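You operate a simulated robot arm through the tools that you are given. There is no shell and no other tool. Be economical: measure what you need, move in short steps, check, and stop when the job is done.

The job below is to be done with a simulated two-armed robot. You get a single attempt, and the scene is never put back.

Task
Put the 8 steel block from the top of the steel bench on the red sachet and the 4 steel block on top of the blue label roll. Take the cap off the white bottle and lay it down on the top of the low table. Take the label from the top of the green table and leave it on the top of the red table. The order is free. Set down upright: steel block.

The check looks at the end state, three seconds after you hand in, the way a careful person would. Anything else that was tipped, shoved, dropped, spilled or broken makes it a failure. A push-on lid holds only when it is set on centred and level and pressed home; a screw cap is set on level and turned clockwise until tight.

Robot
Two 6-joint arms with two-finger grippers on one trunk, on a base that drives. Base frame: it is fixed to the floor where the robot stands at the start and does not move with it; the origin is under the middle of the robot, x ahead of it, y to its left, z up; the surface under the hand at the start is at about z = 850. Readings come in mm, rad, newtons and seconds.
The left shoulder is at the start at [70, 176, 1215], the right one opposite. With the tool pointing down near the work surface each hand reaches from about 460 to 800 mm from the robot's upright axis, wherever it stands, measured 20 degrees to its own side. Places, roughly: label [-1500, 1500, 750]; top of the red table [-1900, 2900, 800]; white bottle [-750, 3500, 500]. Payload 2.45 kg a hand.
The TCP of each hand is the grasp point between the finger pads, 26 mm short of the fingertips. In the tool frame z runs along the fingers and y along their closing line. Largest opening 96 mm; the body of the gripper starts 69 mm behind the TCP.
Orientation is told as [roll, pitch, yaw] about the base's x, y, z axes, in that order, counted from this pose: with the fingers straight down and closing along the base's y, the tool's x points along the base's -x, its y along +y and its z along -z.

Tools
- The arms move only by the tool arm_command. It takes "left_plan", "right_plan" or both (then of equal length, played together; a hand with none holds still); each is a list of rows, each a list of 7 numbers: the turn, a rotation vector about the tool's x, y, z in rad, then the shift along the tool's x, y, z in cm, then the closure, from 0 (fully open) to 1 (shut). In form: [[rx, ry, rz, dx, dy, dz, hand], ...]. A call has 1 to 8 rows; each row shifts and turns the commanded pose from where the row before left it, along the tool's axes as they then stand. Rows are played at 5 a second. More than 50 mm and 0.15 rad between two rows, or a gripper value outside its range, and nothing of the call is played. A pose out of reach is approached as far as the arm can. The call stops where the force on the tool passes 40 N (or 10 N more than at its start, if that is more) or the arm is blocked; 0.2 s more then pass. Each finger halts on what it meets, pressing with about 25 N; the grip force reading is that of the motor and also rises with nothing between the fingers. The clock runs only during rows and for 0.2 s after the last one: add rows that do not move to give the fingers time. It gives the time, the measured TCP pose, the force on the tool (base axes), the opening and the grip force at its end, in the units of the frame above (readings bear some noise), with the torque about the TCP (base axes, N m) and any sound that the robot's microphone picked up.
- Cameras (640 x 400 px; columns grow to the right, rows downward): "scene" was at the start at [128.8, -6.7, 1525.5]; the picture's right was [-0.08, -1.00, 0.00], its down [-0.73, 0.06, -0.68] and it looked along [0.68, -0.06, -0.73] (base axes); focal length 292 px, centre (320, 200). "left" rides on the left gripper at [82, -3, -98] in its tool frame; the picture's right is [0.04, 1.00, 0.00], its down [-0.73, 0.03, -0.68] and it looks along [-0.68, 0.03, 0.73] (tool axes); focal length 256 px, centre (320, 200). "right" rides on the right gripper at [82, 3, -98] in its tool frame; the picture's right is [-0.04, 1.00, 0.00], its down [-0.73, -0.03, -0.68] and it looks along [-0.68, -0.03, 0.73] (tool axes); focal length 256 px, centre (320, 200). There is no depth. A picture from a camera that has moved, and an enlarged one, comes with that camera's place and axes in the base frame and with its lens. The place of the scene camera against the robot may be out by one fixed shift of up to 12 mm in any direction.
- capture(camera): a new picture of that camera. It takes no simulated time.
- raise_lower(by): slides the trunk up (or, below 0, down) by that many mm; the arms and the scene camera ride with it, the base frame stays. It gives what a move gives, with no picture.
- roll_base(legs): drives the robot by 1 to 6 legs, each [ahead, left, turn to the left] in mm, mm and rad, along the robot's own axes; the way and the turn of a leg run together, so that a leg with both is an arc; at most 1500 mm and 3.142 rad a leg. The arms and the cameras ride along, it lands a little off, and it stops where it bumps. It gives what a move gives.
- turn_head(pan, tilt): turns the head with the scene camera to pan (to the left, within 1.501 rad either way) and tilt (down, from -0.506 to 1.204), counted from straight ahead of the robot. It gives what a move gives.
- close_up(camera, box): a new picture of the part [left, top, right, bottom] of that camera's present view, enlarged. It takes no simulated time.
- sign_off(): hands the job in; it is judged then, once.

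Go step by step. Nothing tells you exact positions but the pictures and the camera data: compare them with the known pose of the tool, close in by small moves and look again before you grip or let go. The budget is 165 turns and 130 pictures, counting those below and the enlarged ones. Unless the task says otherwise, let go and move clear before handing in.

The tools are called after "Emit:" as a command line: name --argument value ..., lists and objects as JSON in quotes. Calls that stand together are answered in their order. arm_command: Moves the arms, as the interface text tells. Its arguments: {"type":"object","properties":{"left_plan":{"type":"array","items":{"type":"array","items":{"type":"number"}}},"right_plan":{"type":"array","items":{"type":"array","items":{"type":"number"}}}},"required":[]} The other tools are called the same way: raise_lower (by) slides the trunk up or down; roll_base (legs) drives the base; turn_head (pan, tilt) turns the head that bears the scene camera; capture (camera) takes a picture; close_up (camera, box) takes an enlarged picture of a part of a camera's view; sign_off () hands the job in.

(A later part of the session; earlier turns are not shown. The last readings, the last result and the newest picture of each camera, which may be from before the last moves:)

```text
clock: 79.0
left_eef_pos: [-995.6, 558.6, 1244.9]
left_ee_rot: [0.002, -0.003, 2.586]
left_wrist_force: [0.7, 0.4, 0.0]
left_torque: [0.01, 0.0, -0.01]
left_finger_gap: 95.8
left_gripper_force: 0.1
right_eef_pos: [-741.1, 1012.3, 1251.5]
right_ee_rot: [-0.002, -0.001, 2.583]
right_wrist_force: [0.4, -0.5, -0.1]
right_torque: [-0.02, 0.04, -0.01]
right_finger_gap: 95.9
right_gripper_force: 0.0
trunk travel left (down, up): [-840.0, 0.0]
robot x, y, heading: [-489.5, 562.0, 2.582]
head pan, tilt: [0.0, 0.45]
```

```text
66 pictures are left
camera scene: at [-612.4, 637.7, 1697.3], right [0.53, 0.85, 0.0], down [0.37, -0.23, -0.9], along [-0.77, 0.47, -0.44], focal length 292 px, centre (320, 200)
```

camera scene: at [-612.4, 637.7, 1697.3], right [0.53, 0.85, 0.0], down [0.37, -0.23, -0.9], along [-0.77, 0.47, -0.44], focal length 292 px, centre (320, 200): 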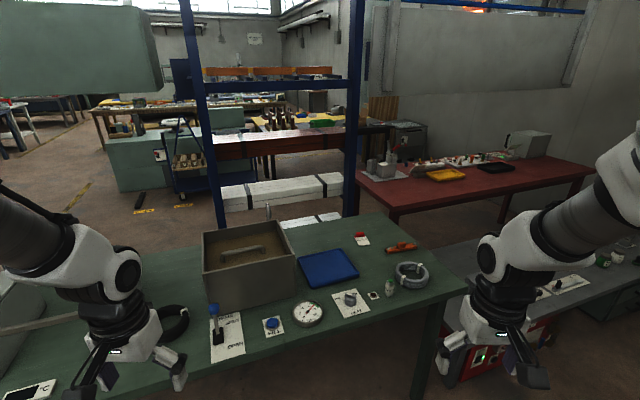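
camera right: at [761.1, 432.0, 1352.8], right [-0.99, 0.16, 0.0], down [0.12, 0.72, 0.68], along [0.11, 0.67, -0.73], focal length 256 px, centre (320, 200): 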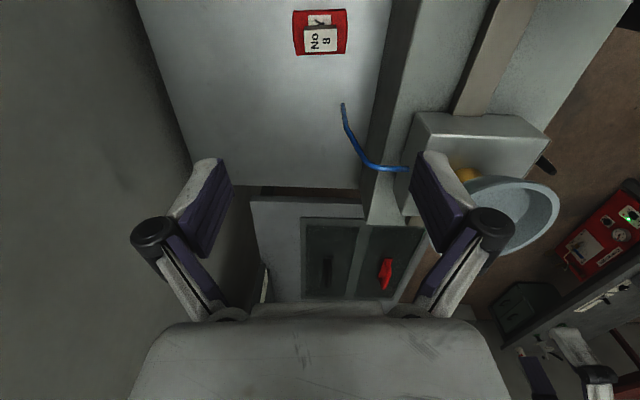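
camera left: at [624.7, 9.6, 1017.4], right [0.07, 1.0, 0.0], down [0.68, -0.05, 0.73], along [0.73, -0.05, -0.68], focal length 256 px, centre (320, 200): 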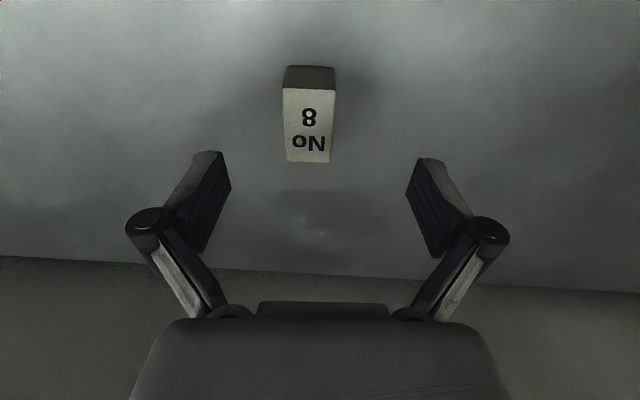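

Here is the green table's top. I'll zoom in on it and on the red table.

Emit:
close_up --camera "scene" --box '[200, 215, 460, 360]'

Emit:
close_up --camera "scene" --box '[340, 110, 620, 260]'

```text
2.46 times, centred on (330, 288) of scene
camera zoom: at [-612.4, 637.7, 1697.3], right [0.53, 0.85, 0.0], down [0.37, -0.23, -0.9], along [-0.77, 0.47, -0.44], focal length 720 px, centre (295, -15)
```

zoom: 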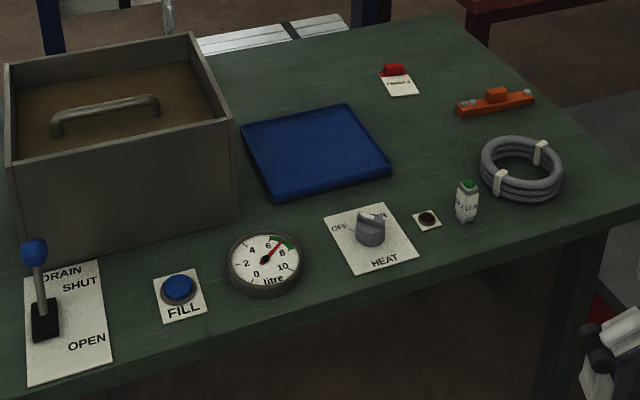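

```text
2.29 times, centred on (480, 185) of scene
camera zoom: at [-612.4, 637.7, 1697.3], right [0.53, 0.85, 0.0], down [0.37, -0.23, -0.9], along [-0.77, 0.47, -0.44], focal length 668 px, centre (-46, 234)
```

zoom: 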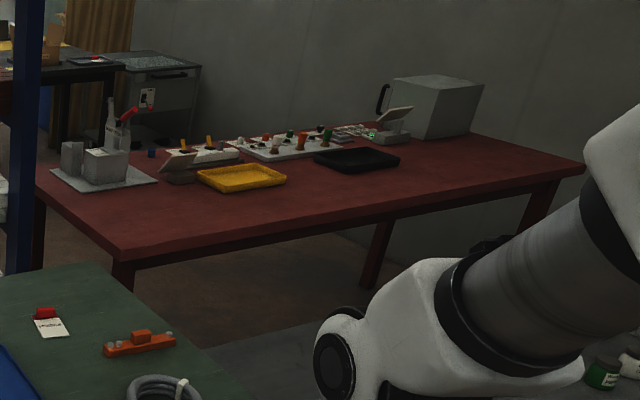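

The label is the white tag with a red clip near (-1696,1574), closer to the green table's far side. The red table's near end adjoins that far corner, so I need to get to the west side; I'll look for a way around the south end.

Emit:
roll_base --legs '[[0, 0, 0.75]]'

Emit:
capture --camera "scene"

```text
clock: 81.4
left_eef_pos: [-860.9, 219.0, 1245.0]
left_ee_rot: [0.002, -0.001, -2.956]
left_wrist_force: [0.4, 0.3, -0.5]
left_torque: [-0.02, 0.0, 0.0]
left_finger_gap: 95.9
left_gripper_force: 0.0
right_eef_pos: [-976.7, 726.4, 1250.6]
right_ee_rot: [0.001, 0.0, -2.959]
right_wrist_force: [-0.4, 0.2, -0.4]
right_torque: [0.06, -0.02, -0.01]
right_finger_gap: 96.2
right_gripper_force: 0.1
trunk travel left (down, up): [-840.0, 0.0]
robot x, y, heading: [-492.7, 564.6, -2.955]
head pan, tilt: [0.0, 0.45]
```

```text
63 pictures are left
camera scene: at [-631.6, 537.3, 1697.3], right [-0.18, 0.98, 0.0], down [0.43, 0.08, -0.9], along [-0.88, -0.17, -0.44], focal length 292 px, centre (320, 200)
```

scene: 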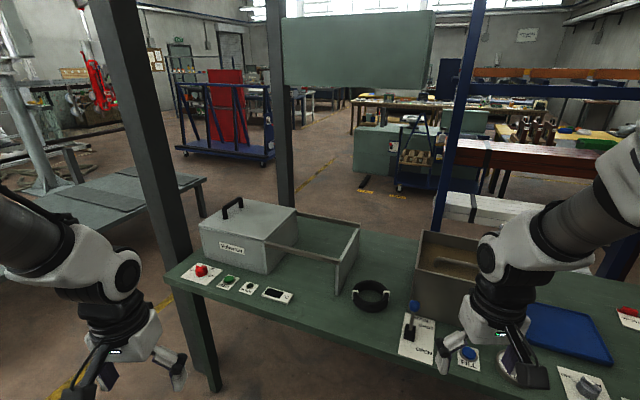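

The green table ends near (-1555,-356) with a post at its corner, and beyond is a grey platform. I'll drive south to look straight down that passage.

Emit:
roll_base --legs '[[200, 1100, 0]]'

Emit:
turn_head --pan 0.0 --tilt 0.4

Emit:
capture --camera "scene"

```text
clock: 87.1
left_eef_pos: [-866.8, -903.3, 1246.1]
left_ee_rot: [0.003, -0.002, -2.966]
left_wrist_force: [0.7, 0.3, 0.4]
left_torque: [-0.02, -0.01, 0.01]
left_finger_gap: 96.0
left_gripper_force: 0.1
right_eef_pos: [-978.1, -393.5, 1250.7]
right_ee_rot: [0.002, 0.0, -2.973]
right_wrist_force: [-0.1, 0.2, -1.1]
right_torque: [0.01, -0.04, -0.03]
right_finger_gap: 95.9
right_gripper_force: 0.0
trunk travel left (down, up): [-840.0, 0.0]
robot x, y, heading: [-495.0, -561.7, -2.97]
head pan, tilt: [0.0, 0.45]
```

```text
clock: 87.8
left_eef_pos: [-866.5, -902.2, 1246.0]
left_ee_rot: [0.003, -0.003, -2.969]
left_wrist_force: [0.4, 0.5, -0.5]
left_torque: [0.02, -0.01, -0.01]
left_finger_gap: 96.1
left_gripper_force: 0.0
right_eef_pos: [-977.7, -393.5, 1251.2]
right_ee_rot: [0.001, 0.0, -2.972]
right_wrist_force: [0.1, 0.0, 1.0]
right_torque: [-0.02, -0.02, -0.01]
right_finger_gap: 95.9
right_gripper_force: 0.1
trunk travel left (down, up): [-840.0, 0.0]
robot x, y, heading: [-492.9, -562.5, -2.965]
head pan, tilt: [0.0, 0.4]
```

```text
62 pictures are left
camera scene: at [-635.0, -586.7, 1702.0], right [-0.17, 0.99, 0.0], down [0.38, 0.07, -0.92], along [-0.91, -0.16, -0.39], focal length 292 px, centre (320, 200)
```

scene: 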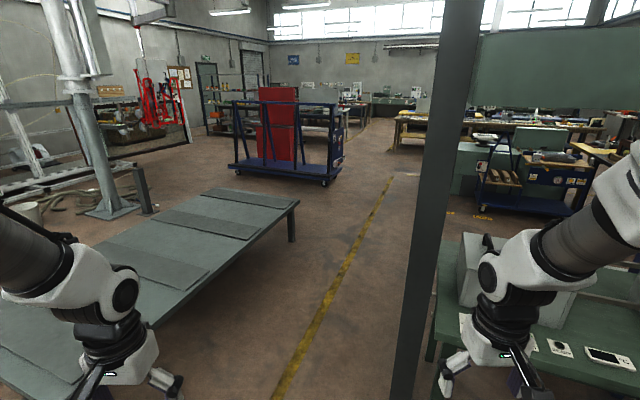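

The west side right behind the green table is blocked by a blue rack, but the passage to the south is wide, so I'll pick the label from the east side first. Driving back north to a spot facing the label.

Emit:
roll_base --legs '[[20, -925, 0], [20, -925, 0], [0, 0, -0.378]]'

Emit:
turn_head --pan 0.0 --tilt 0.6

Emit:
capture --camera "scene"

```text
clock: 98.3
left_eef_pos: [-1345.2, 1075.9, 1245.1]
left_ee_rot: [0.001, -0.002, 2.962]
left_wrist_force: [-0.2, -0.2, 0.3]
left_torque: [0.01, -0.01, -0.01]
left_finger_gap: 95.9
left_gripper_force: 0.1
right_eef_pos: [-1272.4, 1589.6, 1251.4]
right_ee_rot: [0.0, -0.001, 2.958]
right_wrist_force: [0.1, -0.3, 0.4]
right_torque: [0.02, 0.02, 0.01]
right_finger_gap: 95.9
right_gripper_force: 0.1
trunk travel left (down, up): [-840.0, 0.0]
robot x, y, heading: [-874.7, 1264.7, 2.963]
head pan, tilt: [0.0, 0.4]
```

```text
clock: 99.0
left_eef_pos: [-1345.6, 1076.6, 1245.7]
left_ee_rot: [0.003, -0.001, 2.962]
left_wrist_force: [-1.1, -0.2, 0.5]
left_torque: [0.02, 0.03, 0.02]
left_finger_gap: 95.9
left_gripper_force: 0.1
right_eef_pos: [-1272.2, 1591.3, 1250.7]
right_ee_rot: [0.0, 0.0, 2.958]
right_wrist_force: [-0.1, 0.3, 0.6]
right_torque: [0.0, -0.01, -0.03]
right_finger_gap: 96.1
right_gripper_force: 0.0
trunk travel left (down, up): [-840.0, 0.0]
robot x, y, heading: [-873.3, 1266.0, 2.959]
head pan, tilt: [0.0, 0.6]
```

```text
61 pictures are left
camera scene: at [-1013.4, 1290.2, 1683.8], right [0.18, 0.98, 0.0], down [0.56, -0.1, -0.83], along [-0.81, 0.15, -0.56], focal length 292 px, centre (320, 200)
```

scene: 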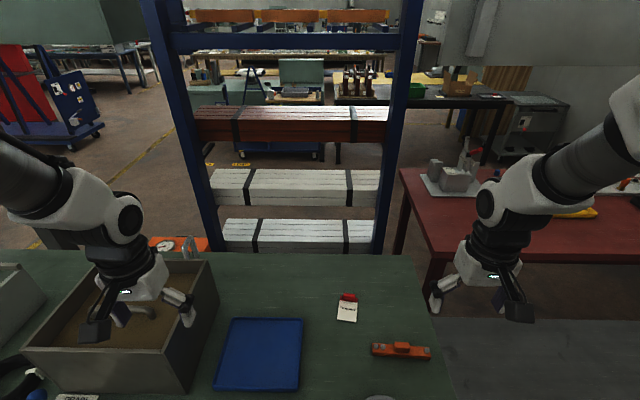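

Very clear now: label with its red clip at (347,307), the rack behind the table, and open floor beyond it. I'll zoom in on the label.

Emit:
close_up --camera "scene" --box '[310, 275, 390, 340]'

Emit:
turn_head --pan 0.0 --tilt 1.2

Emit:
capture --camera "scene"

```text
6.15 times, centred on (350, 308) of scene
camera zoom: at [-1013.4, 1290.2, 1683.8], right [0.18, 0.98, 0.0], down [0.56, -0.1, -0.83], along [-0.81, 0.15, -0.56], focal length 1799 px, centre (135, -462)
```

zoom: 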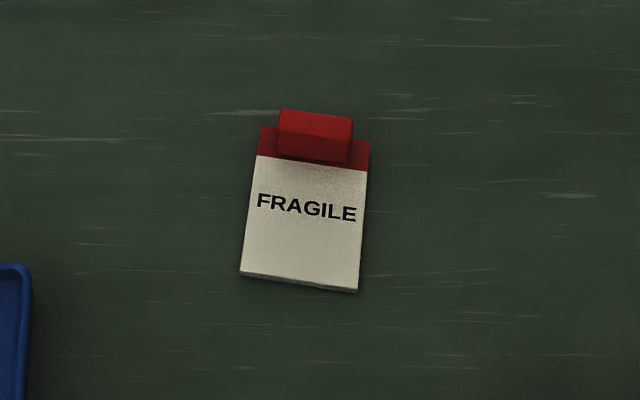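

```text
clock: 100.0
left_eef_pos: [-1344.0, 1076.7, 1244.3]
left_ee_rot: [0.003, -0.003, 2.963]
left_wrist_force: [-1.1, 0.8, 0.8]
left_torque: [-0.02, -0.02, 0.0]
left_finger_gap: 96.1
left_gripper_force: 0.0
right_eef_pos: [-1271.0, 1592.9, 1251.0]
right_ee_rot: [-0.001, 0.001, 2.958]
right_wrist_force: [-0.3, 0.5, -0.4]
right_torque: [-0.01, 0.01, 0.01]
right_finger_gap: 96.0
right_gripper_force: 0.1
trunk travel left (down, up): [-840.0, 0.0]
robot x, y, heading: [-876.2, 1266.7, 2.955]
head pan, tilt: [0.0, 1.201]
```

```text
59 pictures are left
camera scene: at [-981.6, 1284.4, 1639.2], right [0.18, 0.98, 0.0], down [0.92, -0.17, -0.36], along [-0.36, 0.07, -0.93], focal length 292 px, centre (320, 200)
```

scene: 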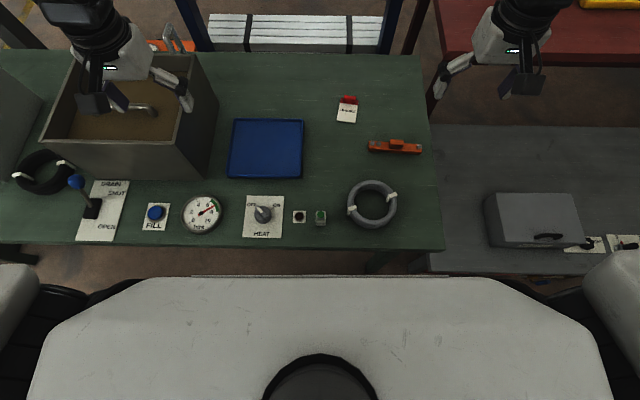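

The clip on the label is a graspable red block about 45×21×27 mm near (-1683,1524). It's at the limit of reach, so I'll raise the left hand clear, lower the trunk, and use a forward-tilted right hand.

Emit:
arm_command --left_plan '[[0, 0, 0, 0, 0, -4.5, 0], [0, 0, 0, 0, 0, -4.5, 0], [0, 0, 0, 0, 0, -4.5, 0], [0, 0, 0, 0, 0, -4.5, 0], [0, 0, 0, 0, 0, 0, 0]]'

Emit:
raise_lower --by -240

Emit:
arm_command --right_plan '[[0, -0.15, 0, -4.5, 1.5, 0, 0], [0, 0, 0, -4.5, 1.5, -0.7, 0], [0, -0.15, 0, -4.5, 1.5, -0.7, 0], [0, 0, 0, -4.3, 1.6, -1.3, 0], [0, -0.12, 0, -4.3, 1.6, -1.3, 0], [0, 0, 0, -4.2, 1.6, -1.8, 0], [0, 0, 0, -4.2, 1.6, -1.8, 0], [0, 0, 0, 0, 0, 0, 0]]'

Emit:
capture --camera "right"

```text
clock: 101.2
left_eef_pos: [-1379.2, 1081.9, 1411.2]
left_ee_rot: [0.004, 0.0, 2.962]
left_wrist_force: [0.7, -0.5, 0.1]
left_torque: [-0.02, 0.0, 0.03]
left_finger_gap: 96.3
left_gripper_force: 0.1
left hand out of reach, approached as far as the arm can: row 3, 4
right_eef_pos: [-1270.6, 1590.4, 1252.1]
right_ee_rot: [0.001, 0.0, 2.958]
right_wrist_force: [0.0, -1.3, -0.7]
right_torque: [0.06, 0.02, -0.03]
right_finger_gap: 96.0
right_gripper_force: 0.1
trunk travel left (down, up): [-840.0, 0.0]
robot x, y, heading: [-874.9, 1268.4, 2.961]
head pan, tilt: [0.0, 1.201]
```

```text
clock: 103.7
left_eef_pos: [-1380.8, 1082.4, 1169.2]
left_ee_rot: [0.001, 0.0, 2.962]
left_wrist_force: [0.5, 0.3, -0.1]
left_torque: [-0.03, 0.02, -0.02]
left_finger_gap: 95.8
left_gripper_force: 0.0
right_eef_pos: [-1272.3, 1590.9, 1012.0]
right_ee_rot: [-0.001, 0.001, 2.957]
right_wrist_force: [-0.3, 0.2, -0.2]
right_torque: [0.02, -0.01, -0.01]
right_finger_gap: 96.1
right_gripper_force: 0.0
trunk travel left (down, up): [-600.0, 240.0]
robot x, y, heading: [-875.8, 1263.8, 2.957]
head pan, tilt: [0.0, 1.201]
```

```text
clock: 105.5
left_eef_pos: [-1380.3, 1082.9, 1170.5]
left_ee_rot: [0.002, 0.002, 2.962]
left_wrist_force: [0.1, -0.8, 0.8]
left_torque: [0.0, 0.02, 0.0]
left_finger_gap: 96.2
left_gripper_force: 0.1
right_eef_pos: [-1554.4, 1533.5, 1155.9]
right_ee_rot: [0.0, -0.42, 2.956]
right_wrist_force: [0.7, -0.1, 0.5]
right_torque: [-0.02, 0.01, 0.0]
right_finger_gap: 96.2
right_gripper_force: 0.0
trunk travel left (down, up): [-600.0, 240.0]
robot x, y, heading: [-877.1, 1265.8, 2.964]
head pan, tilt: [0.0, 1.201]
```

```text
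58 pictures are left
camera right: at [-1442.9, 1510.1, 1212.8], right [-0.22, -0.98, 0.02], down [-0.38, 0.1, 0.92], along [-0.9, 0.19, -0.39], focal length 256 px, centre (320, 200)
```

right: 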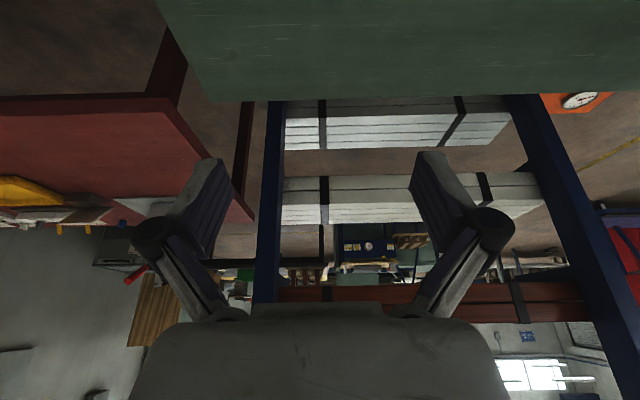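

I had the sign of one component wrong and went up instead of level; harmless. Now down and forward toward the label, with the yaw.

Emit:
arm_command --right_plan '[[0.059, 0, 0.132, 0, 0, 0, 0], [0, 0, 0, 0.54, 0.6, 4.14, 0], [0, 0, 0, 0.54, 0.6, 4.14, 0], [0, 0, 0, 0.54, 0.6, 4.14, 0], [0, 0, 0, 0.54, 0.6, 4.14, 0], [0, 0, 0, 0.54, 0.6, 4.14, 0], [0, 0, 0, 0, 0, 0, 0], [0, 0, 0, 0, 0, 0, 0]]'

Emit:
capture --camera "right"

```text
clock: 107.3
left_eef_pos: [-1381.2, 1082.7, 1170.2]
left_ee_rot: [0.004, 0.0, 2.962]
left_wrist_force: [0.5, 1.0, 0.1]
left_torque: [0.01, 0.0, -0.04]
left_finger_gap: 95.7
left_gripper_force: 0.2
right_eef_pos: [-1623.3, 1522.0, 953.8]
right_ee_rot: [0.0, -0.419, 2.814]
right_wrist_force: [0.3, 1.1, -0.2]
right_torque: [0.0, 0.01, -0.02]
right_finger_gap: 96.0
right_gripper_force: 0.0
trunk travel left (down, up): [-600.0, 240.0]
robot x, y, heading: [-873.4, 1265.8, 2.958]
head pan, tilt: [0.0, 1.201]
```

```text
57 pictures are left
camera right: at [-1515.4, 1482.1, 1012.6], right [-0.36, -0.93, 0.02], down [-0.36, 0.15, 0.92], along [-0.86, 0.32, -0.39], focal length 256 px, centre (320, 200)
```

right: 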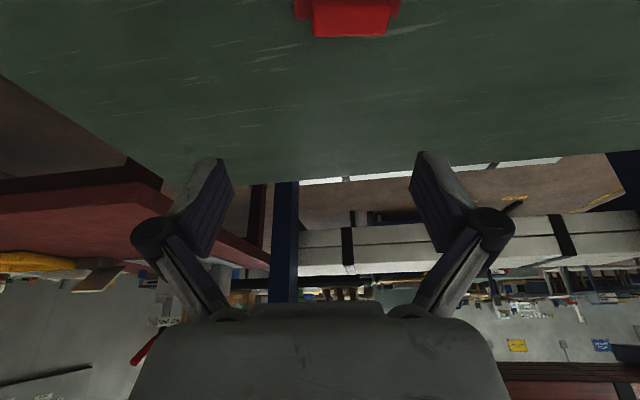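

The clip shows near (-1667,1508). I'll close in above it to z≈850 and look again.

Emit:
arm_command --right_plan '[[0, 0, 0, 0.27, 0.9, 3.67, 0], [0, 0, 0, 0.27, 0.9, 3.67, 0], [0, 0, 0, 0.27, 0.9, 3.67, 0], [0, 0, 0, 0, 0, 0, 0], [0, 0, 0, 0, 0, 0, 0]]'

Emit:
capture --camera "right"

```text
clock: 108.2
left_eef_pos: [-1379.8, 1083.3, 1170.9]
left_ee_rot: [0.004, 0.0, 2.962]
left_wrist_force: [-0.2, 1.4, 0.8]
left_torque: [0.0, -0.06, 0.0]
left_finger_gap: 96.0
left_gripper_force: 0.1
right_eef_pos: [-1665.5, 1511.4, 863.5]
right_ee_rot: [0.003, -0.435, 2.812]
right_wrist_force: [9.0, -3.8, 16.8]
right_torque: [-0.07, -0.29, -0.01]
right_finger_gap: 96.4
right_gripper_force: 0.0
trunk travel left (down, up): [-600.0, 240.0]
robot x, y, heading: [-875.1, 1265.5, 2.96]
head pan, tilt: [0.0, 1.201]
stopped in row 4 (right hand): the force on the tool passed its limit at 80 N (the readings are from after the stop); the commanded pose is now the measured one
```

```text
56 pictures are left
camera right: at [-1557.6, 1471.0, 920.6], right [-0.36, -0.93, 0.02], down [-0.35, 0.15, 0.92], along [-0.87, 0.32, -0.38], focal length 256 px, centre (320, 200)
```

right: 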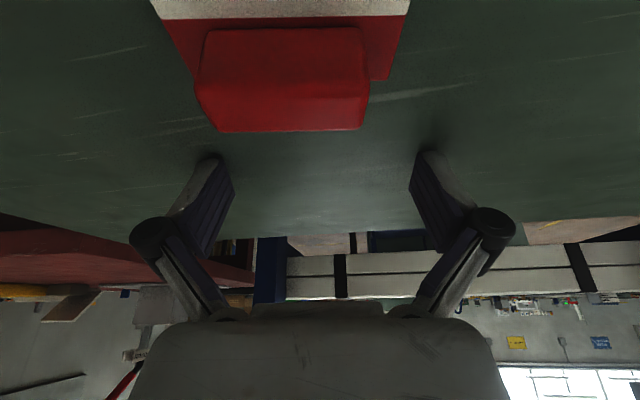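

The fingertips touched the green table: its top is at about z=838, higher than the rough figure, so the clip is really at about (-1610,1500). I back off up and toward the robot and reduce the tilt.

Emit:
arm_command --right_plan '[[0, 0, 0, -1.22, 0, -2.75, 0], [0, 0, 0, -1.22, 0, -2.75, 0], [0, 0, 0, -1.22, 0, -2.75, 0], [0, 0, 0, 2.3, 0, -1, 0], [0, 0, 0, 2.3, 0, -1, 0], [0, 0.12, 0, 0, 0, 0, 0], [0, 0.12, 0, 0, 0, 0, 0], [0, 0, 0, 0, 0, 0, 0]]'

Emit:
capture --camera "right"

```text
clock: 110.0
left_eef_pos: [-1380.0, 1082.7, 1171.1]
left_ee_rot: [0.003, 0.001, 2.961]
left_wrist_force: [0.1, 0.3, -1.2]
left_torque: [0.04, 0.01, -0.01]
left_finger_gap: 96.0
left_gripper_force: 0.1
right_eef_pos: [-1617.1, 1494.1, 951.1]
right_ee_rot: [0.001, -0.189, 2.813]
right_wrist_force: [0.5, 1.2, 0.1]
right_torque: [0.0, 0.03, 0.01]
right_finger_gap: 96.2
right_gripper_force: 0.1
trunk travel left (down, up): [-600.0, 240.0]
robot x, y, heading: [-872.8, 1265.8, 2.956]
head pan, tilt: [0.0, 1.201]
```

```text
55 pictures are left
camera right: at [-1524.9, 1459.7, 1033.3], right [-0.36, -0.93, 0.01], down [-0.55, 0.22, 0.8], along [-0.75, 0.29, -0.59], focal length 256 px, centre (320, 200)
```

right: 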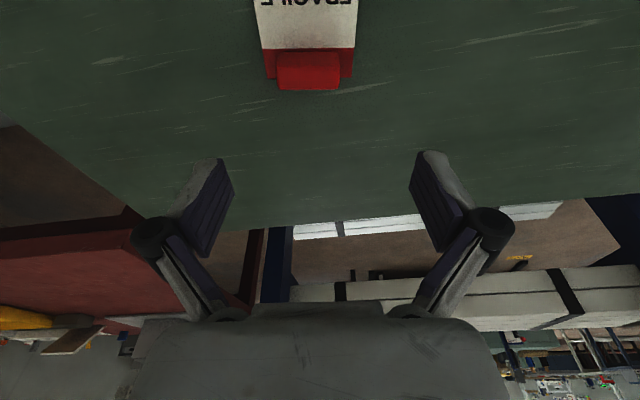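

I see the clip clearly now; one zoom for exact geometry.

Emit:
close_up --camera "right" --box '[250, 30, 370, 105]'

```text
5.33 times, centred on (310, 68) of right
camera zoom: at [-1524.9, 1459.7, 1033.3], right [-0.36, -0.93, 0.01], down [-0.55, 0.22, 0.8], along [-0.75, 0.29, -0.59], focal length 1365 px, centre (373, 907)
```

zoom: 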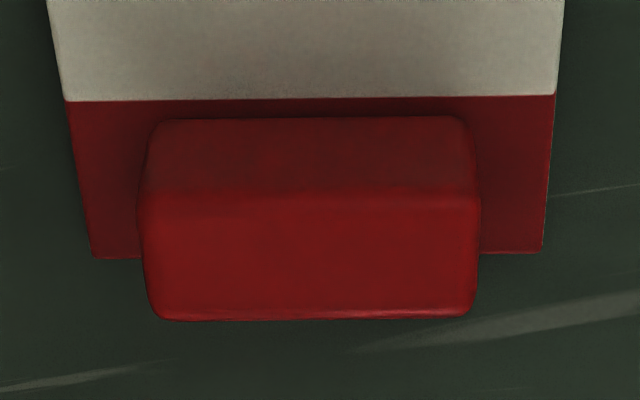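

Clip: top z≈877, about 46 mm wide, 16 mm thick, label plate about z=842. Moving over it to z≈900.

Emit:
arm_command --right_plan '[[0, 0, 0, 1.15, -0.4, 2.37, 0.2], [0, 0, 0, 1.15, -0.4, 2.37, 0.2], [0, 0, 0, 0, 0, 0, 0.2], [0, 0, 0, 0, 0, 0, 0.2]]'

Emit:
capture --camera "right"

```text
clock: 111.0
left_eef_pos: [-1380.8, 1083.0, 1169.7]
left_ee_rot: [0.004, 0.003, 2.961]
left_wrist_force: [0.1, -0.2, -0.2]
left_torque: [0.0, 0.01, 0.01]
left_finger_gap: 95.8
left_gripper_force: 0.1
right_eef_pos: [-1602.5, 1498.0, 898.3]
right_ee_rot: [0.001, -0.191, 2.811]
right_wrist_force: [-0.5, 0.7, 0.1]
right_torque: [0.03, 0.01, 0.0]
right_finger_gap: 76.9
right_gripper_force: 0.0
trunk travel left (down, up): [-600.0, 240.0]
robot x, y, heading: [-881.1, 1266.5, 2.961]
head pan, tilt: [0.0, 1.201]
```

```text
53 pictures are left
camera right: at [-1510.5, 1463.3, 981.1], right [-0.36, -0.93, 0.01], down [-0.55, 0.22, 0.81], along [-0.75, 0.29, -0.59], focal length 256 px, centre (320, 200)
```

right: 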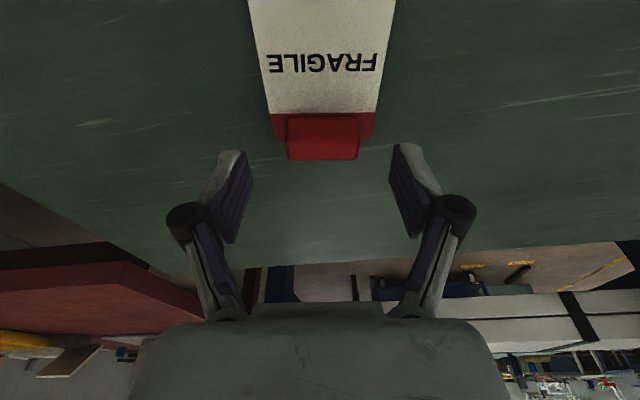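

Centred between the fingers. Down 26 mm and grip.

Emit:
arm_command --right_plan '[[0, 0, 0, 0.3, 0, 1.25, 0.2], [0, 0, 0, 0.3, 0, 1.3, 0.2], [0, 0, 0, 0, 0, 0, 0.2], [0, 0, 0, 0, 0, 0, 1], [0, 0, 0, 0, 0, 0, 1], [0, 0, 0, 0, 0, 0, 1]]'

Emit:
capture --camera "right"

```text
clock: 112.4
left_eef_pos: [-1379.0, 1081.5, 1170.9]
left_ee_rot: [0.005, 0.001, 2.961]
left_wrist_force: [0.8, 0.6, -0.7]
left_torque: [-0.02, -0.01, 0.02]
left_finger_gap: 96.0
left_gripper_force: 0.1
right_eef_pos: [-1601.8, 1497.4, 874.0]
right_ee_rot: [0.0, -0.191, 2.812]
right_wrist_force: [-0.5, 2.0, 11.0]
right_torque: [0.01, -0.12, -0.04]
right_finger_gap: 59.2
right_gripper_force: 24.9
trunk travel left (down, up): [-600.0, 240.0]
robot x, y, heading: [-878.0, 1265.8, 2.958]
head pan, tilt: [0.0, 1.201]
```

```text
52 pictures are left
camera right: at [-1509.0, 1463.3, 956.7], right [-0.36, -0.93, 0.01], down [-0.55, 0.22, 0.81], along [-0.75, 0.29, -0.59], focal length 256 px, centre (320, 200)
```

right: 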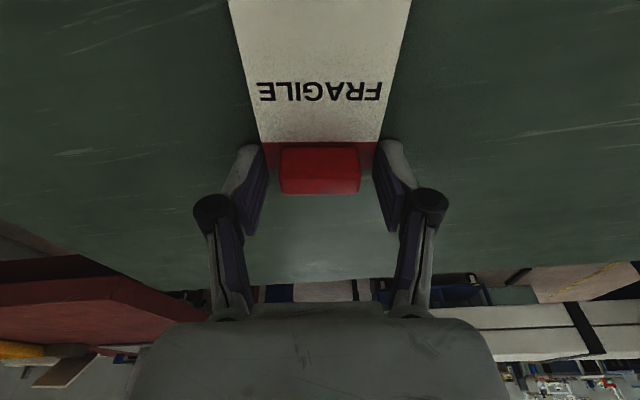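

The fingers closed on the label plate's edges (59 mm) rather than the clip. I open, rise 8 mm, and close on the clip itself.

Emit:
arm_command --right_plan '[[0, 0, 0, 0, 0, 0, 0.2], [0, 0, 0, 0, 0, 0, 0.2], [0, 0, 0, -0.15, 0, -0.8, 0.2], [0, 0, 0, 0, 0, 0, 0.2], [0, 0, 0, 0, 0, 0, 1], [0, 0, 0, 0, 0, 0, 1], [0, 0, 0, 0, 0, 0, 1]]'

Emit:
capture --camera "right"

```text
clock: 114.0
left_eef_pos: [-1380.3, 1083.5, 1169.8]
left_ee_rot: [0.004, 0.002, 2.962]
left_wrist_force: [0.5, 0.9, -0.3]
left_torque: [-0.03, -0.05, -0.01]
left_finger_gap: 95.5
left_gripper_force: 0.2
right_eef_pos: [-1601.5, 1498.1, 882.5]
right_ee_rot: [0.0, -0.192, 2.812]
right_wrist_force: [-1.6, -0.6, 8.0]
right_torque: [-0.01, -0.02, -0.07]
right_finger_gap: 39.0
right_gripper_force: 24.5
trunk travel left (down, up): [-600.0, 240.0]
robot x, y, heading: [-877.9, 1263.8, 2.959]
head pan, tilt: [0.0, 1.201]
```

```text
51 pictures are left
camera right: at [-1509.3, 1463.3, 964.4], right [-0.36, -0.93, 0.01], down [-0.55, 0.22, 0.81], along [-0.75, 0.29, -0.59], focal length 256 px, centre (320, 200)
```

right: 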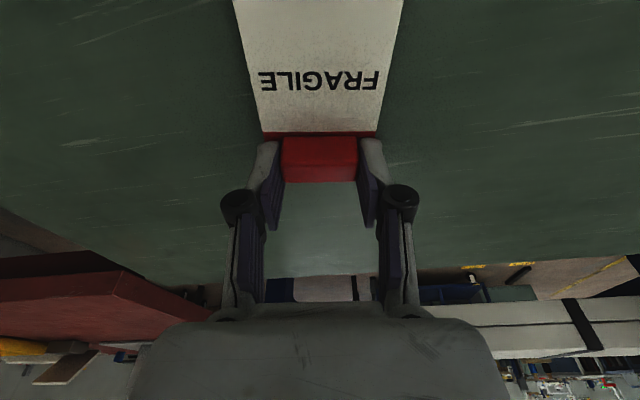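

The clip is held at 39 mm. Lifting.

Emit:
arm_command --right_plan '[[0, 0, 0, -0.4, 0, -2, 1], [0, 0, 0, -0.8, 0, -4, 1], [0, 0, 0, -0.8, 0, -4, 1], [0, 0, 0, -0.8, 0, -4, 1], [0, 0, 0, 0, 0, 0, 1]]'

Emit:
capture --camera "right"

```text
clock: 115.2
left_eef_pos: [-1381.6, 1083.4, 1169.6]
left_ee_rot: [0.003, 0.0, 2.961]
left_wrist_force: [-0.4, 0.6, -0.3]
left_torque: [0.0, -0.02, 0.01]
left_finger_gap: 96.3
left_gripper_force: 0.0
right_eef_pos: [-1603.0, 1499.3, 1023.5]
right_ee_rot: [0.0, -0.189, 2.812]
right_wrist_force: [-0.7, 0.0, -0.4]
right_torque: [0.01, 0.01, 0.01]
right_finger_gap: 39.0
right_gripper_force: 25.4
trunk travel left (down, up): [-600.0, 240.0]
robot x, y, heading: [-874.3, 1267.1, 2.96]
head pan, tilt: [0.0, 1.201]
```

```text
50 pictures are left
camera right: at [-1511.1, 1464.3, 1105.4], right [-0.36, -0.93, 0.01], down [-0.55, 0.22, 0.8], along [-0.75, 0.29, -0.59], focal length 256 px, centre (320, 200)
```

right: 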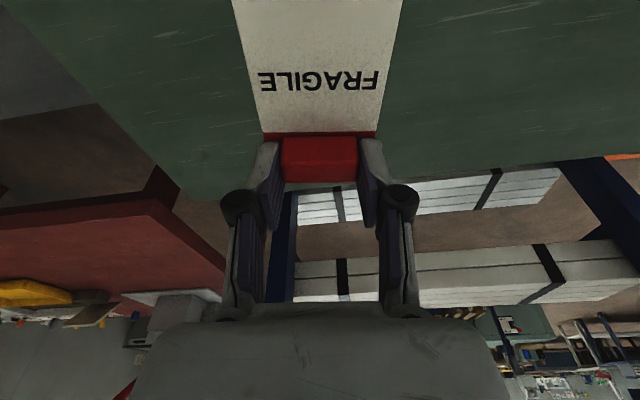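

The label is securely held. I'll draw it in, raise the trunk, and drive around through the south passage in stages.

Emit:
arm_command --right_plan '[[0, 0, 0, 4.3, -1.9, -0.84, 1], [0, 0, 0, 4.3, -1.9, -0.84, 1], [0, 0, 0, 4.3, -1.9, -0.84, 1], [0, 0, 0, 4.3, -1.9, -0.84, 1], [0, 0, 0, 4.3, -1.9, -0.84, 1], [0, 0, 0, 4.3, -1.9, -0.84, 1], [0, 0, 0, 4.3, -1.9, -0.84, 1], [0, 0, 0, 0, 0, 0, 1]]'

Emit:
raise_lower --by 150

Emit:
roll_base --legs '[[-350, 0, 0], [0, 0, 0.18], [0, 1050, 0], [0, 1080, 0]]'

Emit:
turn_head --pan 0.0 --tilt 0.4

Emit:
capture --camera "scene"

```text
clock: 117.0
left_eef_pos: [-1382.6, 1082.8, 1169.4]
left_ee_rot: [0.003, 0.004, 2.963]
left_wrist_force: [-0.4, 0.8, 0.2]
left_torque: [0.01, -0.02, 0.04]
left_finger_gap: 95.9
left_gripper_force: 0.0
right_eef_pos: [-1270.0, 1526.2, 1025.3]
right_ee_rot: [0.002, -0.187, 2.812]
right_wrist_force: [0.3, -0.3, -0.1]
right_torque: [0.02, 0.02, -0.01]
right_finger_gap: 39.2
right_gripper_force: 25.0
trunk travel left (down, up): [-600.0, 240.0]
robot x, y, heading: [-874.9, 1263.2, 2.963]
head pan, tilt: [0.0, 1.201]
```

```text
clock: 118.7
left_eef_pos: [-1381.1, 1082.7, 1320.1]
left_ee_rot: [0.003, 0.001, 2.962]
left_wrist_force: [-0.4, -0.1, -0.2]
left_torque: [0.01, 0.02, -0.01]
left_finger_gap: 96.2
left_gripper_force: 0.0
right_eef_pos: [-1268.7, 1525.7, 1175.3]
right_ee_rot: [0.0, -0.19, 2.812]
right_wrist_force: [0.6, 0.2, -0.4]
right_torque: [-0.01, 0.01, 0.02]
right_finger_gap: 38.8
right_gripper_force: 25.3
trunk travel left (down, up): [-750.0, 90.0]
robot x, y, heading: [-878.3, 1265.5, 2.961]
head pan, tilt: [0.0, 1.201]
```

```text
clock: 131.9
left_eef_pos: [-951.6, -1210.3, 1320.1]
left_ee_rot: [0.003, 0.002, -3.121]
left_wrist_force: [0.7, 0.0, -0.5]
left_torque: [0.03, 0.0, -0.02]
left_finger_gap: 96.2
left_gripper_force: 0.0
right_eef_pos: [-931.6, -753.4, 1177.7]
right_ee_rot: [0.0, -0.19, 3.014]
right_wrist_force: [-0.6, 0.2, 0.1]
right_torque: [0.0, 0.01, -0.01]
right_finger_gap: 38.8
right_gripper_force: 24.5
trunk travel left (down, up): [-750.0, 90.0]
robot x, y, heading: [-493.7, -928.3, -3.12]
head pan, tilt: [0.0, 1.201]
```

```text
clock: 133.0
left_eef_pos: [-952.0, -1209.6, 1320.4]
left_ee_rot: [0.003, 0.001, -3.121]
left_wrist_force: [-0.2, 0.2, -0.3]
left_torque: [-0.01, 0.0, 0.02]
left_finger_gap: 96.1
left_gripper_force: 0.1
right_eef_pos: [-931.2, -753.2, 1176.4]
right_ee_rot: [0.007, -0.189, 3.013]
right_wrist_force: [0.0, 0.5, 0.2]
right_torque: [-0.05, -0.01, 0.0]
right_finger_gap: 38.9
right_gripper_force: 24.7
trunk travel left (down, up): [-750.0, 90.0]
robot x, y, heading: [-492.2, -932.7, -3.124]
head pan, tilt: [0.0, 0.4]
```

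```text
49 pictures are left
camera scene: at [-635.4, -940.1, 1602.9], right [-0.1, 1.0, 0.0], down [0.48, 0.05, -0.88], along [-0.87, -0.08, -0.48], focal length 292 px, centre (320, 200)
```

scene: 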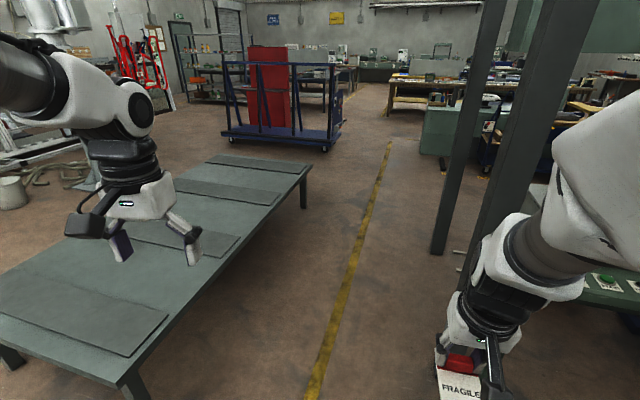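

The passage is wide; a second post stands near (-2711,-112), so I go out to about x=-3250 before turning north.

Emit:
roll_base --legs '[[1300, -20, 0], [1400, -130, 0], [100, -600, 0]]'

Emit:
turn_head --pan -1.3 --tilt 0.35

Emit:
capture --camera "scene"

```text
clock: 149.2
left_eef_pos: [-3758.4, -490.3, 1318.7]
left_ee_rot: [0.002, 0.002, 3.141]
left_wrist_force: [0.5, 0.2, -0.5]
left_torque: [0.01, -0.02, 0.01]
left_finger_gap: 96.0
left_gripper_force: 0.1
right_eef_pos: [-3729.1, -36.2, 1176.1]
right_ee_rot: [0.003, -0.19, 2.988]
right_wrist_force: [-0.2, 1.0, -0.6]
right_torque: [0.0, 0.04, -0.02]
right_finger_gap: 39.0
right_gripper_force: 25.0
trunk travel left (down, up): [-750.0, 90.0]
robot x, y, heading: [-3294.7, -217.6, 3.14]
head pan, tilt: [0.0, 0.4]
```

```text
clock: 150.6
left_eef_pos: [-3759.6, -489.7, 1319.7]
left_ee_rot: [0.003, 0.001, 3.141]
left_wrist_force: [0.3, -0.3, -0.2]
left_torque: [0.01, 0.02, 0.01]
left_finger_gap: 96.0
left_gripper_force: 0.1
right_eef_pos: [-3728.2, -34.3, 1176.8]
right_ee_rot: [0.008, -0.188, 2.986]
right_wrist_force: [-0.3, 0.0, -0.7]
right_torque: [0.01, 0.05, 0.0]
right_finger_gap: 38.6
right_gripper_force: 25.2
trunk travel left (down, up): [-750.0, 90.0]
robot x, y, heading: [-3294.5, -220.7, 3.136]
head pan, tilt: [-1.3, 0.351]
```

```text
48 pictures are left
camera scene: at [-3438.6, -228.2, 1610.1], right [-0.08, 1.0, 0.0], down [0.41, 0.03, -0.91], along [-0.91, -0.07, -0.41], focal length 292 px, centre (320, 200)
```

scene: 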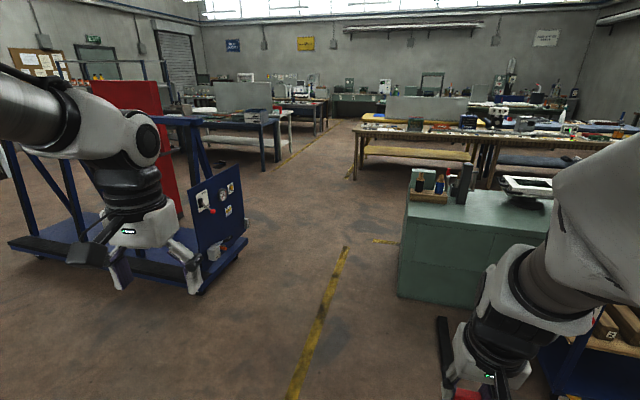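

That picture was taken before the head finished turning. Taking it again.

Emit:
capture --camera "scene"

```text
47 pictures are left
camera scene: at [-3438.6, -228.2, 1610.1], right [-0.08, 1.0, 0.0], down [0.41, 0.03, -0.91], along [-0.91, -0.07, -0.41], focal length 292 px, centre (320, 200)
```

scene: 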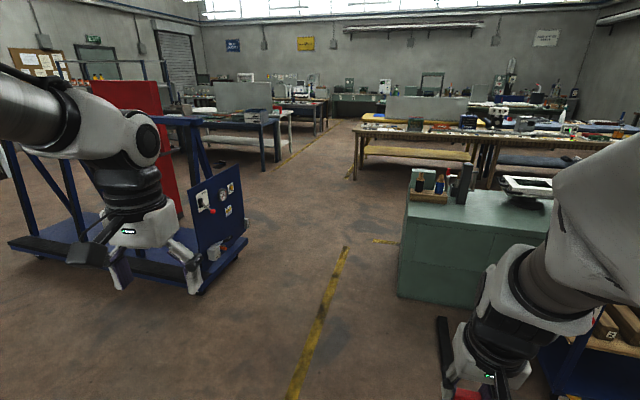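

The head reports a pan of -1.3 but the view still looks straight ahead. I'll command it again.

Emit:
turn_head --pan -1.0 --tilt 0.3

Emit:
capture --camera "scene"

```text
clock: 151.4
left_eef_pos: [-3759.6, -489.6, 1320.0]
left_ee_rot: [0.002, 0.001, 3.14]
left_wrist_force: [-0.2, 0.1, 0.2]
left_torque: [-0.02, -0.02, 0.02]
left_finger_gap: 95.9
left_gripper_force: 0.1
right_eef_pos: [-3728.7, -35.2, 1175.9]
right_ee_rot: [0.004, -0.188, 2.99]
right_wrist_force: [0.8, -0.1, -0.5]
right_torque: [0.02, 0.04, -0.02]
right_finger_gap: 38.6
right_gripper_force: 24.8
trunk travel left (down, up): [-750.0, 90.0]
robot x, y, heading: [-3291.6, -220.1, 3.139]
head pan, tilt: [-1.0, 0.3]
```

```text
46 pictures are left
camera scene: at [-3399.6, -144.6, 1621.1], right [0.82, 0.57, 0.0], down [0.17, -0.24, -0.95], along [-0.54, 0.78, -0.3], focal length 292 px, centre (320, 200)
```

scene: 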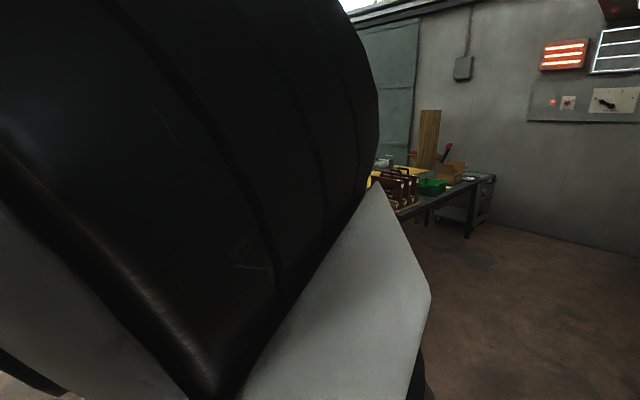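

The head works again but the arm blocks the view. I'll turn the base to face northeast, toward the red table.

Emit:
turn_head --pan 0.0 --tilt 0.35

Emit:
roll_base --legs '[[0, 0, -1.9]]'

Emit:
capture --camera "scene"

```text
clock: 152.7
left_eef_pos: [-3759.7, -490.6, 1319.5]
left_ee_rot: [0.002, 0.002, 3.141]
left_wrist_force: [1.2, -0.2, 0.4]
left_torque: [-0.02, 0.02, -0.02]
left_finger_gap: 96.1
left_gripper_force: 0.1
right_eef_pos: [-3728.0, -35.4, 1174.7]
right_ee_rot: [0.002, -0.189, 2.991]
right_wrist_force: [0.1, -0.2, -0.7]
right_torque: [0.01, 0.0, 0.03]
right_finger_gap: 38.7
right_gripper_force: 24.8
trunk travel left (down, up): [-750.0, 90.0]
robot x, y, heading: [-3294.9, -221.2, 3.142]
head pan, tilt: [0.0, 0.351]
```

```text
clock: 157.8
left_eef_pos: [-3378.1, 309.1, 1319.8]
left_ee_rot: [0.004, 0.001, 1.198]
left_wrist_force: [0.4, 0.2, 0.2]
left_torque: [0.05, 0.0, -0.02]
left_finger_gap: 95.9
left_gripper_force: 0.0
right_eef_pos: [-2965.1, 115.7, 1175.9]
right_ee_rot: [0.003, -0.188, 1.048]
right_wrist_force: [0.3, 0.2, -0.7]
right_torque: [0.0, -0.01, -0.02]
right_finger_gap: 38.8
right_gripper_force: 25.1
trunk travel left (down, up): [-750.0, 90.0]
robot x, y, heading: [-3297.0, -218.8, 1.201]
head pan, tilt: [0.0, 0.351]
```

```text
45 pictures are left
camera scene: at [-3241.9, -88.6, 1616.9], right [0.92, -0.39, 0.0], down [-0.13, -0.31, -0.94], along [0.37, 0.87, -0.34], focal length 292 px, centre (320, 200)
```

scene: 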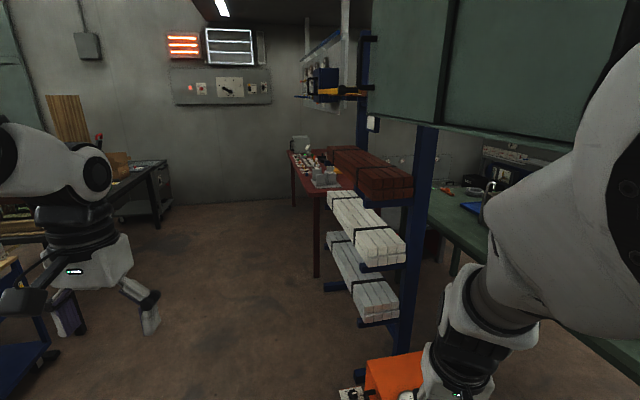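

The red table's west side is open. I'll drive up there and turn to face it.

Emit:
roll_base --legs '[[1213, 285, 0], [1213, 285, 0], [0, 0, -1.2]]'

Emit:
turn_head --pan 0.0 --tilt 0.55

Emit:
capture --camera "scene"

```text
clock: 172.8
left_eef_pos: [-2475.7, 2476.2, 1320.8]
left_ee_rot: [0.002, 0.002, -0.026]
left_wrist_force: [-0.2, 0.6, 0.1]
left_torque: [0.01, 0.01, 0.0]
left_finger_gap: 96.2
left_gripper_force: 0.1
right_eef_pos: [-2517.4, 2021.4, 1176.8]
right_ee_rot: [0.003, -0.189, -0.178]
right_wrist_force: [-0.3, 0.4, -0.4]
right_torque: [0.03, 0.0, 0.01]
right_finger_gap: 38.8
right_gripper_force: 25.4
trunk travel left (down, up): [-750.0, 90.0]
robot x, y, heading: [-2948.3, 2219.0, -0.025]
head pan, tilt: [0.0, 0.351]
```

```text
clock: 173.5
left_eef_pos: [-2476.1, 2476.3, 1319.1]
left_ee_rot: [0.003, 0.003, -0.026]
left_wrist_force: [-0.4, -1.3, 0.2]
left_torque: [-0.02, -0.02, -0.01]
left_finger_gap: 96.2
left_gripper_force: 0.0
right_eef_pos: [-2517.6, 2021.0, 1175.6]
right_ee_rot: [0.005, -0.187, -0.178]
right_wrist_force: [0.2, -0.5, 0.6]
right_torque: [0.01, 0.04, -0.01]
right_finger_gap: 38.7
right_gripper_force: 25.3
trunk travel left (down, up): [-750.0, 90.0]
robot x, y, heading: [-2948.1, 2218.1, -0.026]
head pan, tilt: [0.0, 0.55]
```

```text
44 pictures are left
camera scene: at [-2805.7, 2209.9, 1608.2], right [-0.07, -1.0, 0.0], down [-0.43, 0.03, -0.9], along [0.9, -0.06, -0.43], focal length 292 px, centre (320, 200)
```

scene: 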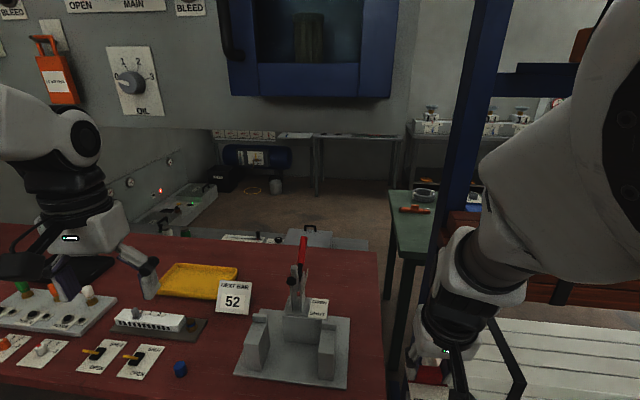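

The free part of the red table top is behind the apparatus, near (-1930,2065). I'll advance 310 mm and look again.

Emit:
roll_base --legs '[[310, 0, 0]]'

Emit:
capture --camera "right"

Emit:
turn_head --pan -0.1 --tilt 0.75

Emit:
capture --camera "scene"

```text
clock: 175.8
left_eef_pos: [-2172.2, 2465.6, 1319.2]
left_ee_rot: [0.001, 0.001, -0.03]
left_wrist_force: [0.5, 0.3, 0.8]
left_torque: [-0.02, -0.01, -0.02]
left_finger_gap: 96.3
left_gripper_force: 0.2
right_eef_pos: [-2217.5, 2011.8, 1171.6]
right_ee_rot: [0.003, -0.18, -0.18]
right_wrist_force: [-0.3, 0.0, -0.1]
right_torque: [-0.03, 0.02, -0.01]
right_finger_gap: 38.6
right_gripper_force: 25.3
trunk travel left (down, up): [-750.0, 90.0]
robot x, y, heading: [-2644.8, 2206.9, -0.029]
head pan, tilt: [0.0, 0.55]
stopped in leg 1: the robot was blocked; the commanded pose is now the measured one
```

```text
43 pictures are left
camera right: at [-2313.2, 2032.8, 1256.1], right [0.22, 0.98, 0.01], down [0.58, -0.14, 0.8], along [0.78, -0.17, -0.6], focal length 256 px, centre (320, 200)
```

right: 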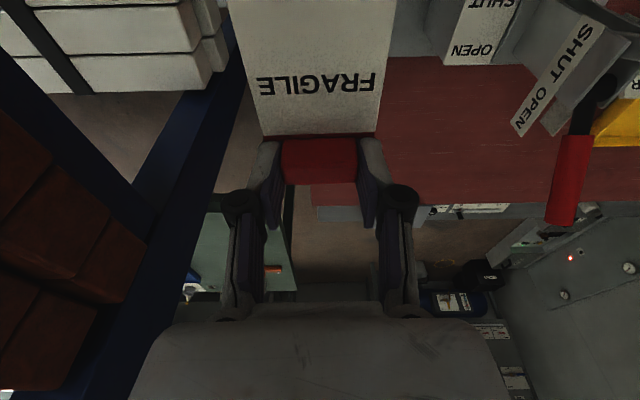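

```text
clock: 176.5
left_eef_pos: [-2174.5, 2467.7, 1320.3]
left_ee_rot: [0.001, 0.002, -0.033]
left_wrist_force: [0.0, 1.0, -0.1]
left_torque: [0.02, 0.03, 0.01]
left_finger_gap: 95.9
left_gripper_force: 0.1
right_eef_pos: [-2217.5, 2013.2, 1173.2]
right_ee_rot: [0.003, -0.181, -0.182]
right_wrist_force: [0.0, 0.1, -0.2]
right_torque: [-0.03, 0.02, 0.02]
right_finger_gap: 39.1
right_gripper_force: 24.8
trunk travel left (down, up): [-750.0, 90.0]
robot x, y, heading: [-2646.8, 2208.6, -0.03]
head pan, tilt: [-0.099, 0.75]
```

```text
42 pictures are left
camera scene: at [-2508.6, 2197.8, 1596.1], right [-0.13, -0.99, 0.0], down [-0.54, 0.07, -0.84], along [0.83, -0.11, -0.54], focal length 292 px, centre (320, 200)
```

scene: 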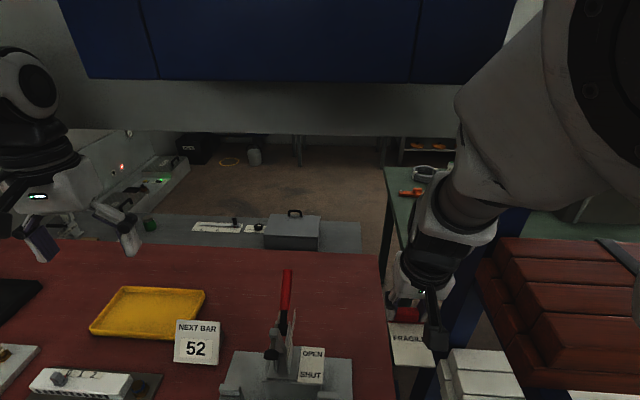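

The base stopped just short at some light contact, so I back off 30 mm. Then I extend the right hand over the free spot.

Emit:
roll_base --legs '[[-30, 0, 0]]'

Emit:
arm_command --right_plan '[[0, 0, 0, -4.3, 1.6, 0.8, 1], [0, 0, 0, -4.3, 1.6, 0.8, 1], [0, 0, 0, -4.3, 1.6, 0.8, 1], [0, 0, 0, -4.3, 1.6, 0.8, 1], [0, 0, 0, -4.3, 1.6, 0.8, 1], [0, 0, 0, -4.3, 1.6, 0.8, 1], [0, 0, 0, -3.5, 1, 0.7, 1], [0, 0, 0, 0, 0, 0, 1]]'

Emit:
capture --camera "right"

Emit:
capture --camera "scene"

```text
clock: 177.4
left_eef_pos: [-2195.0, 2467.5, 1317.5]
left_ee_rot: [0.002, 0.009, -0.031]
left_wrist_force: [1.8, 0.0, 0.0]
left_torque: [-0.01, 0.09, 0.01]
left_finger_gap: 95.8
left_gripper_force: 0.0
right_eef_pos: [-2240.3, 2013.4, 1170.8]
right_ee_rot: [0.002, -0.174, -0.181]
right_wrist_force: [0.7, 0.1, 0.6]
right_torque: [-0.02, 0.1, -0.01]
right_finger_gap: 39.0
right_gripper_force: 25.2
trunk travel left (down, up): [-750.0, 90.0]
robot x, y, heading: [-2678.0, 2209.2, -0.027]
head pan, tilt: [-0.099, 0.75]
```

```text
clock: 178.6
left_eef_pos: [-2163.7, 2467.3, 1298.0]
left_ee_rot: [0.006, 0.035, -0.033]
left_wrist_force: [-3.1, 0.0, 2.5]
left_torque: [0.01, -0.4, 0.02]
left_finger_gap: 96.0
left_gripper_force: 0.1
right_eef_pos: [-2045.5, 2015.6, 1101.8]
right_ee_rot: [-0.107, 0.037, -0.231]
right_wrist_force: [-4.1, 1.0, 3.0]
right_torque: [0.07, -0.32, 0.0]
right_finger_gap: 38.8
right_gripper_force: 25.5
trunk travel left (down, up): [-750.0, 90.0]
robot x, y, heading: [-2685.3, 2217.0, -0.025]
head pan, tilt: [-0.099, 0.75]
stopped in row 6 (right hand): the arm was blocked; the commanded pose is now the measured one
```

```text
41 pictures are left
camera right: at [-2118.4, 2047.4, 1203.4], right [0.26, 0.96, -0.11], down [0.75, -0.13, 0.65], along [0.61, -0.25, -0.75], focal length 256 px, centre (320, 200)
```

right: 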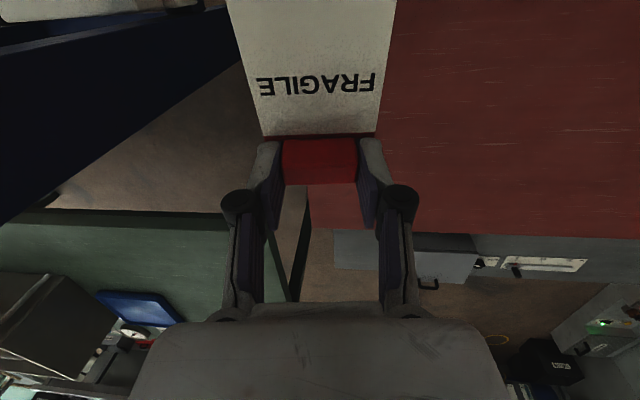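

```text
40 pictures are left
camera scene: at [-2603.8, 2201.0, 1588.0], right [-0.12, -0.99, -0.01], down [-0.65, 0.09, -0.75], along [0.75, -0.09, -0.66], focal length 292 px, centre (320, 200)
```

scene: 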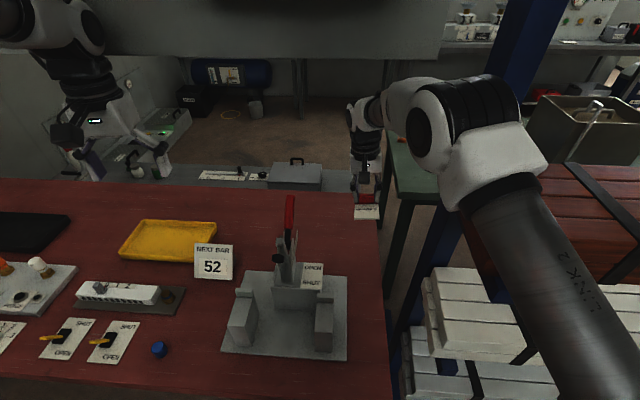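

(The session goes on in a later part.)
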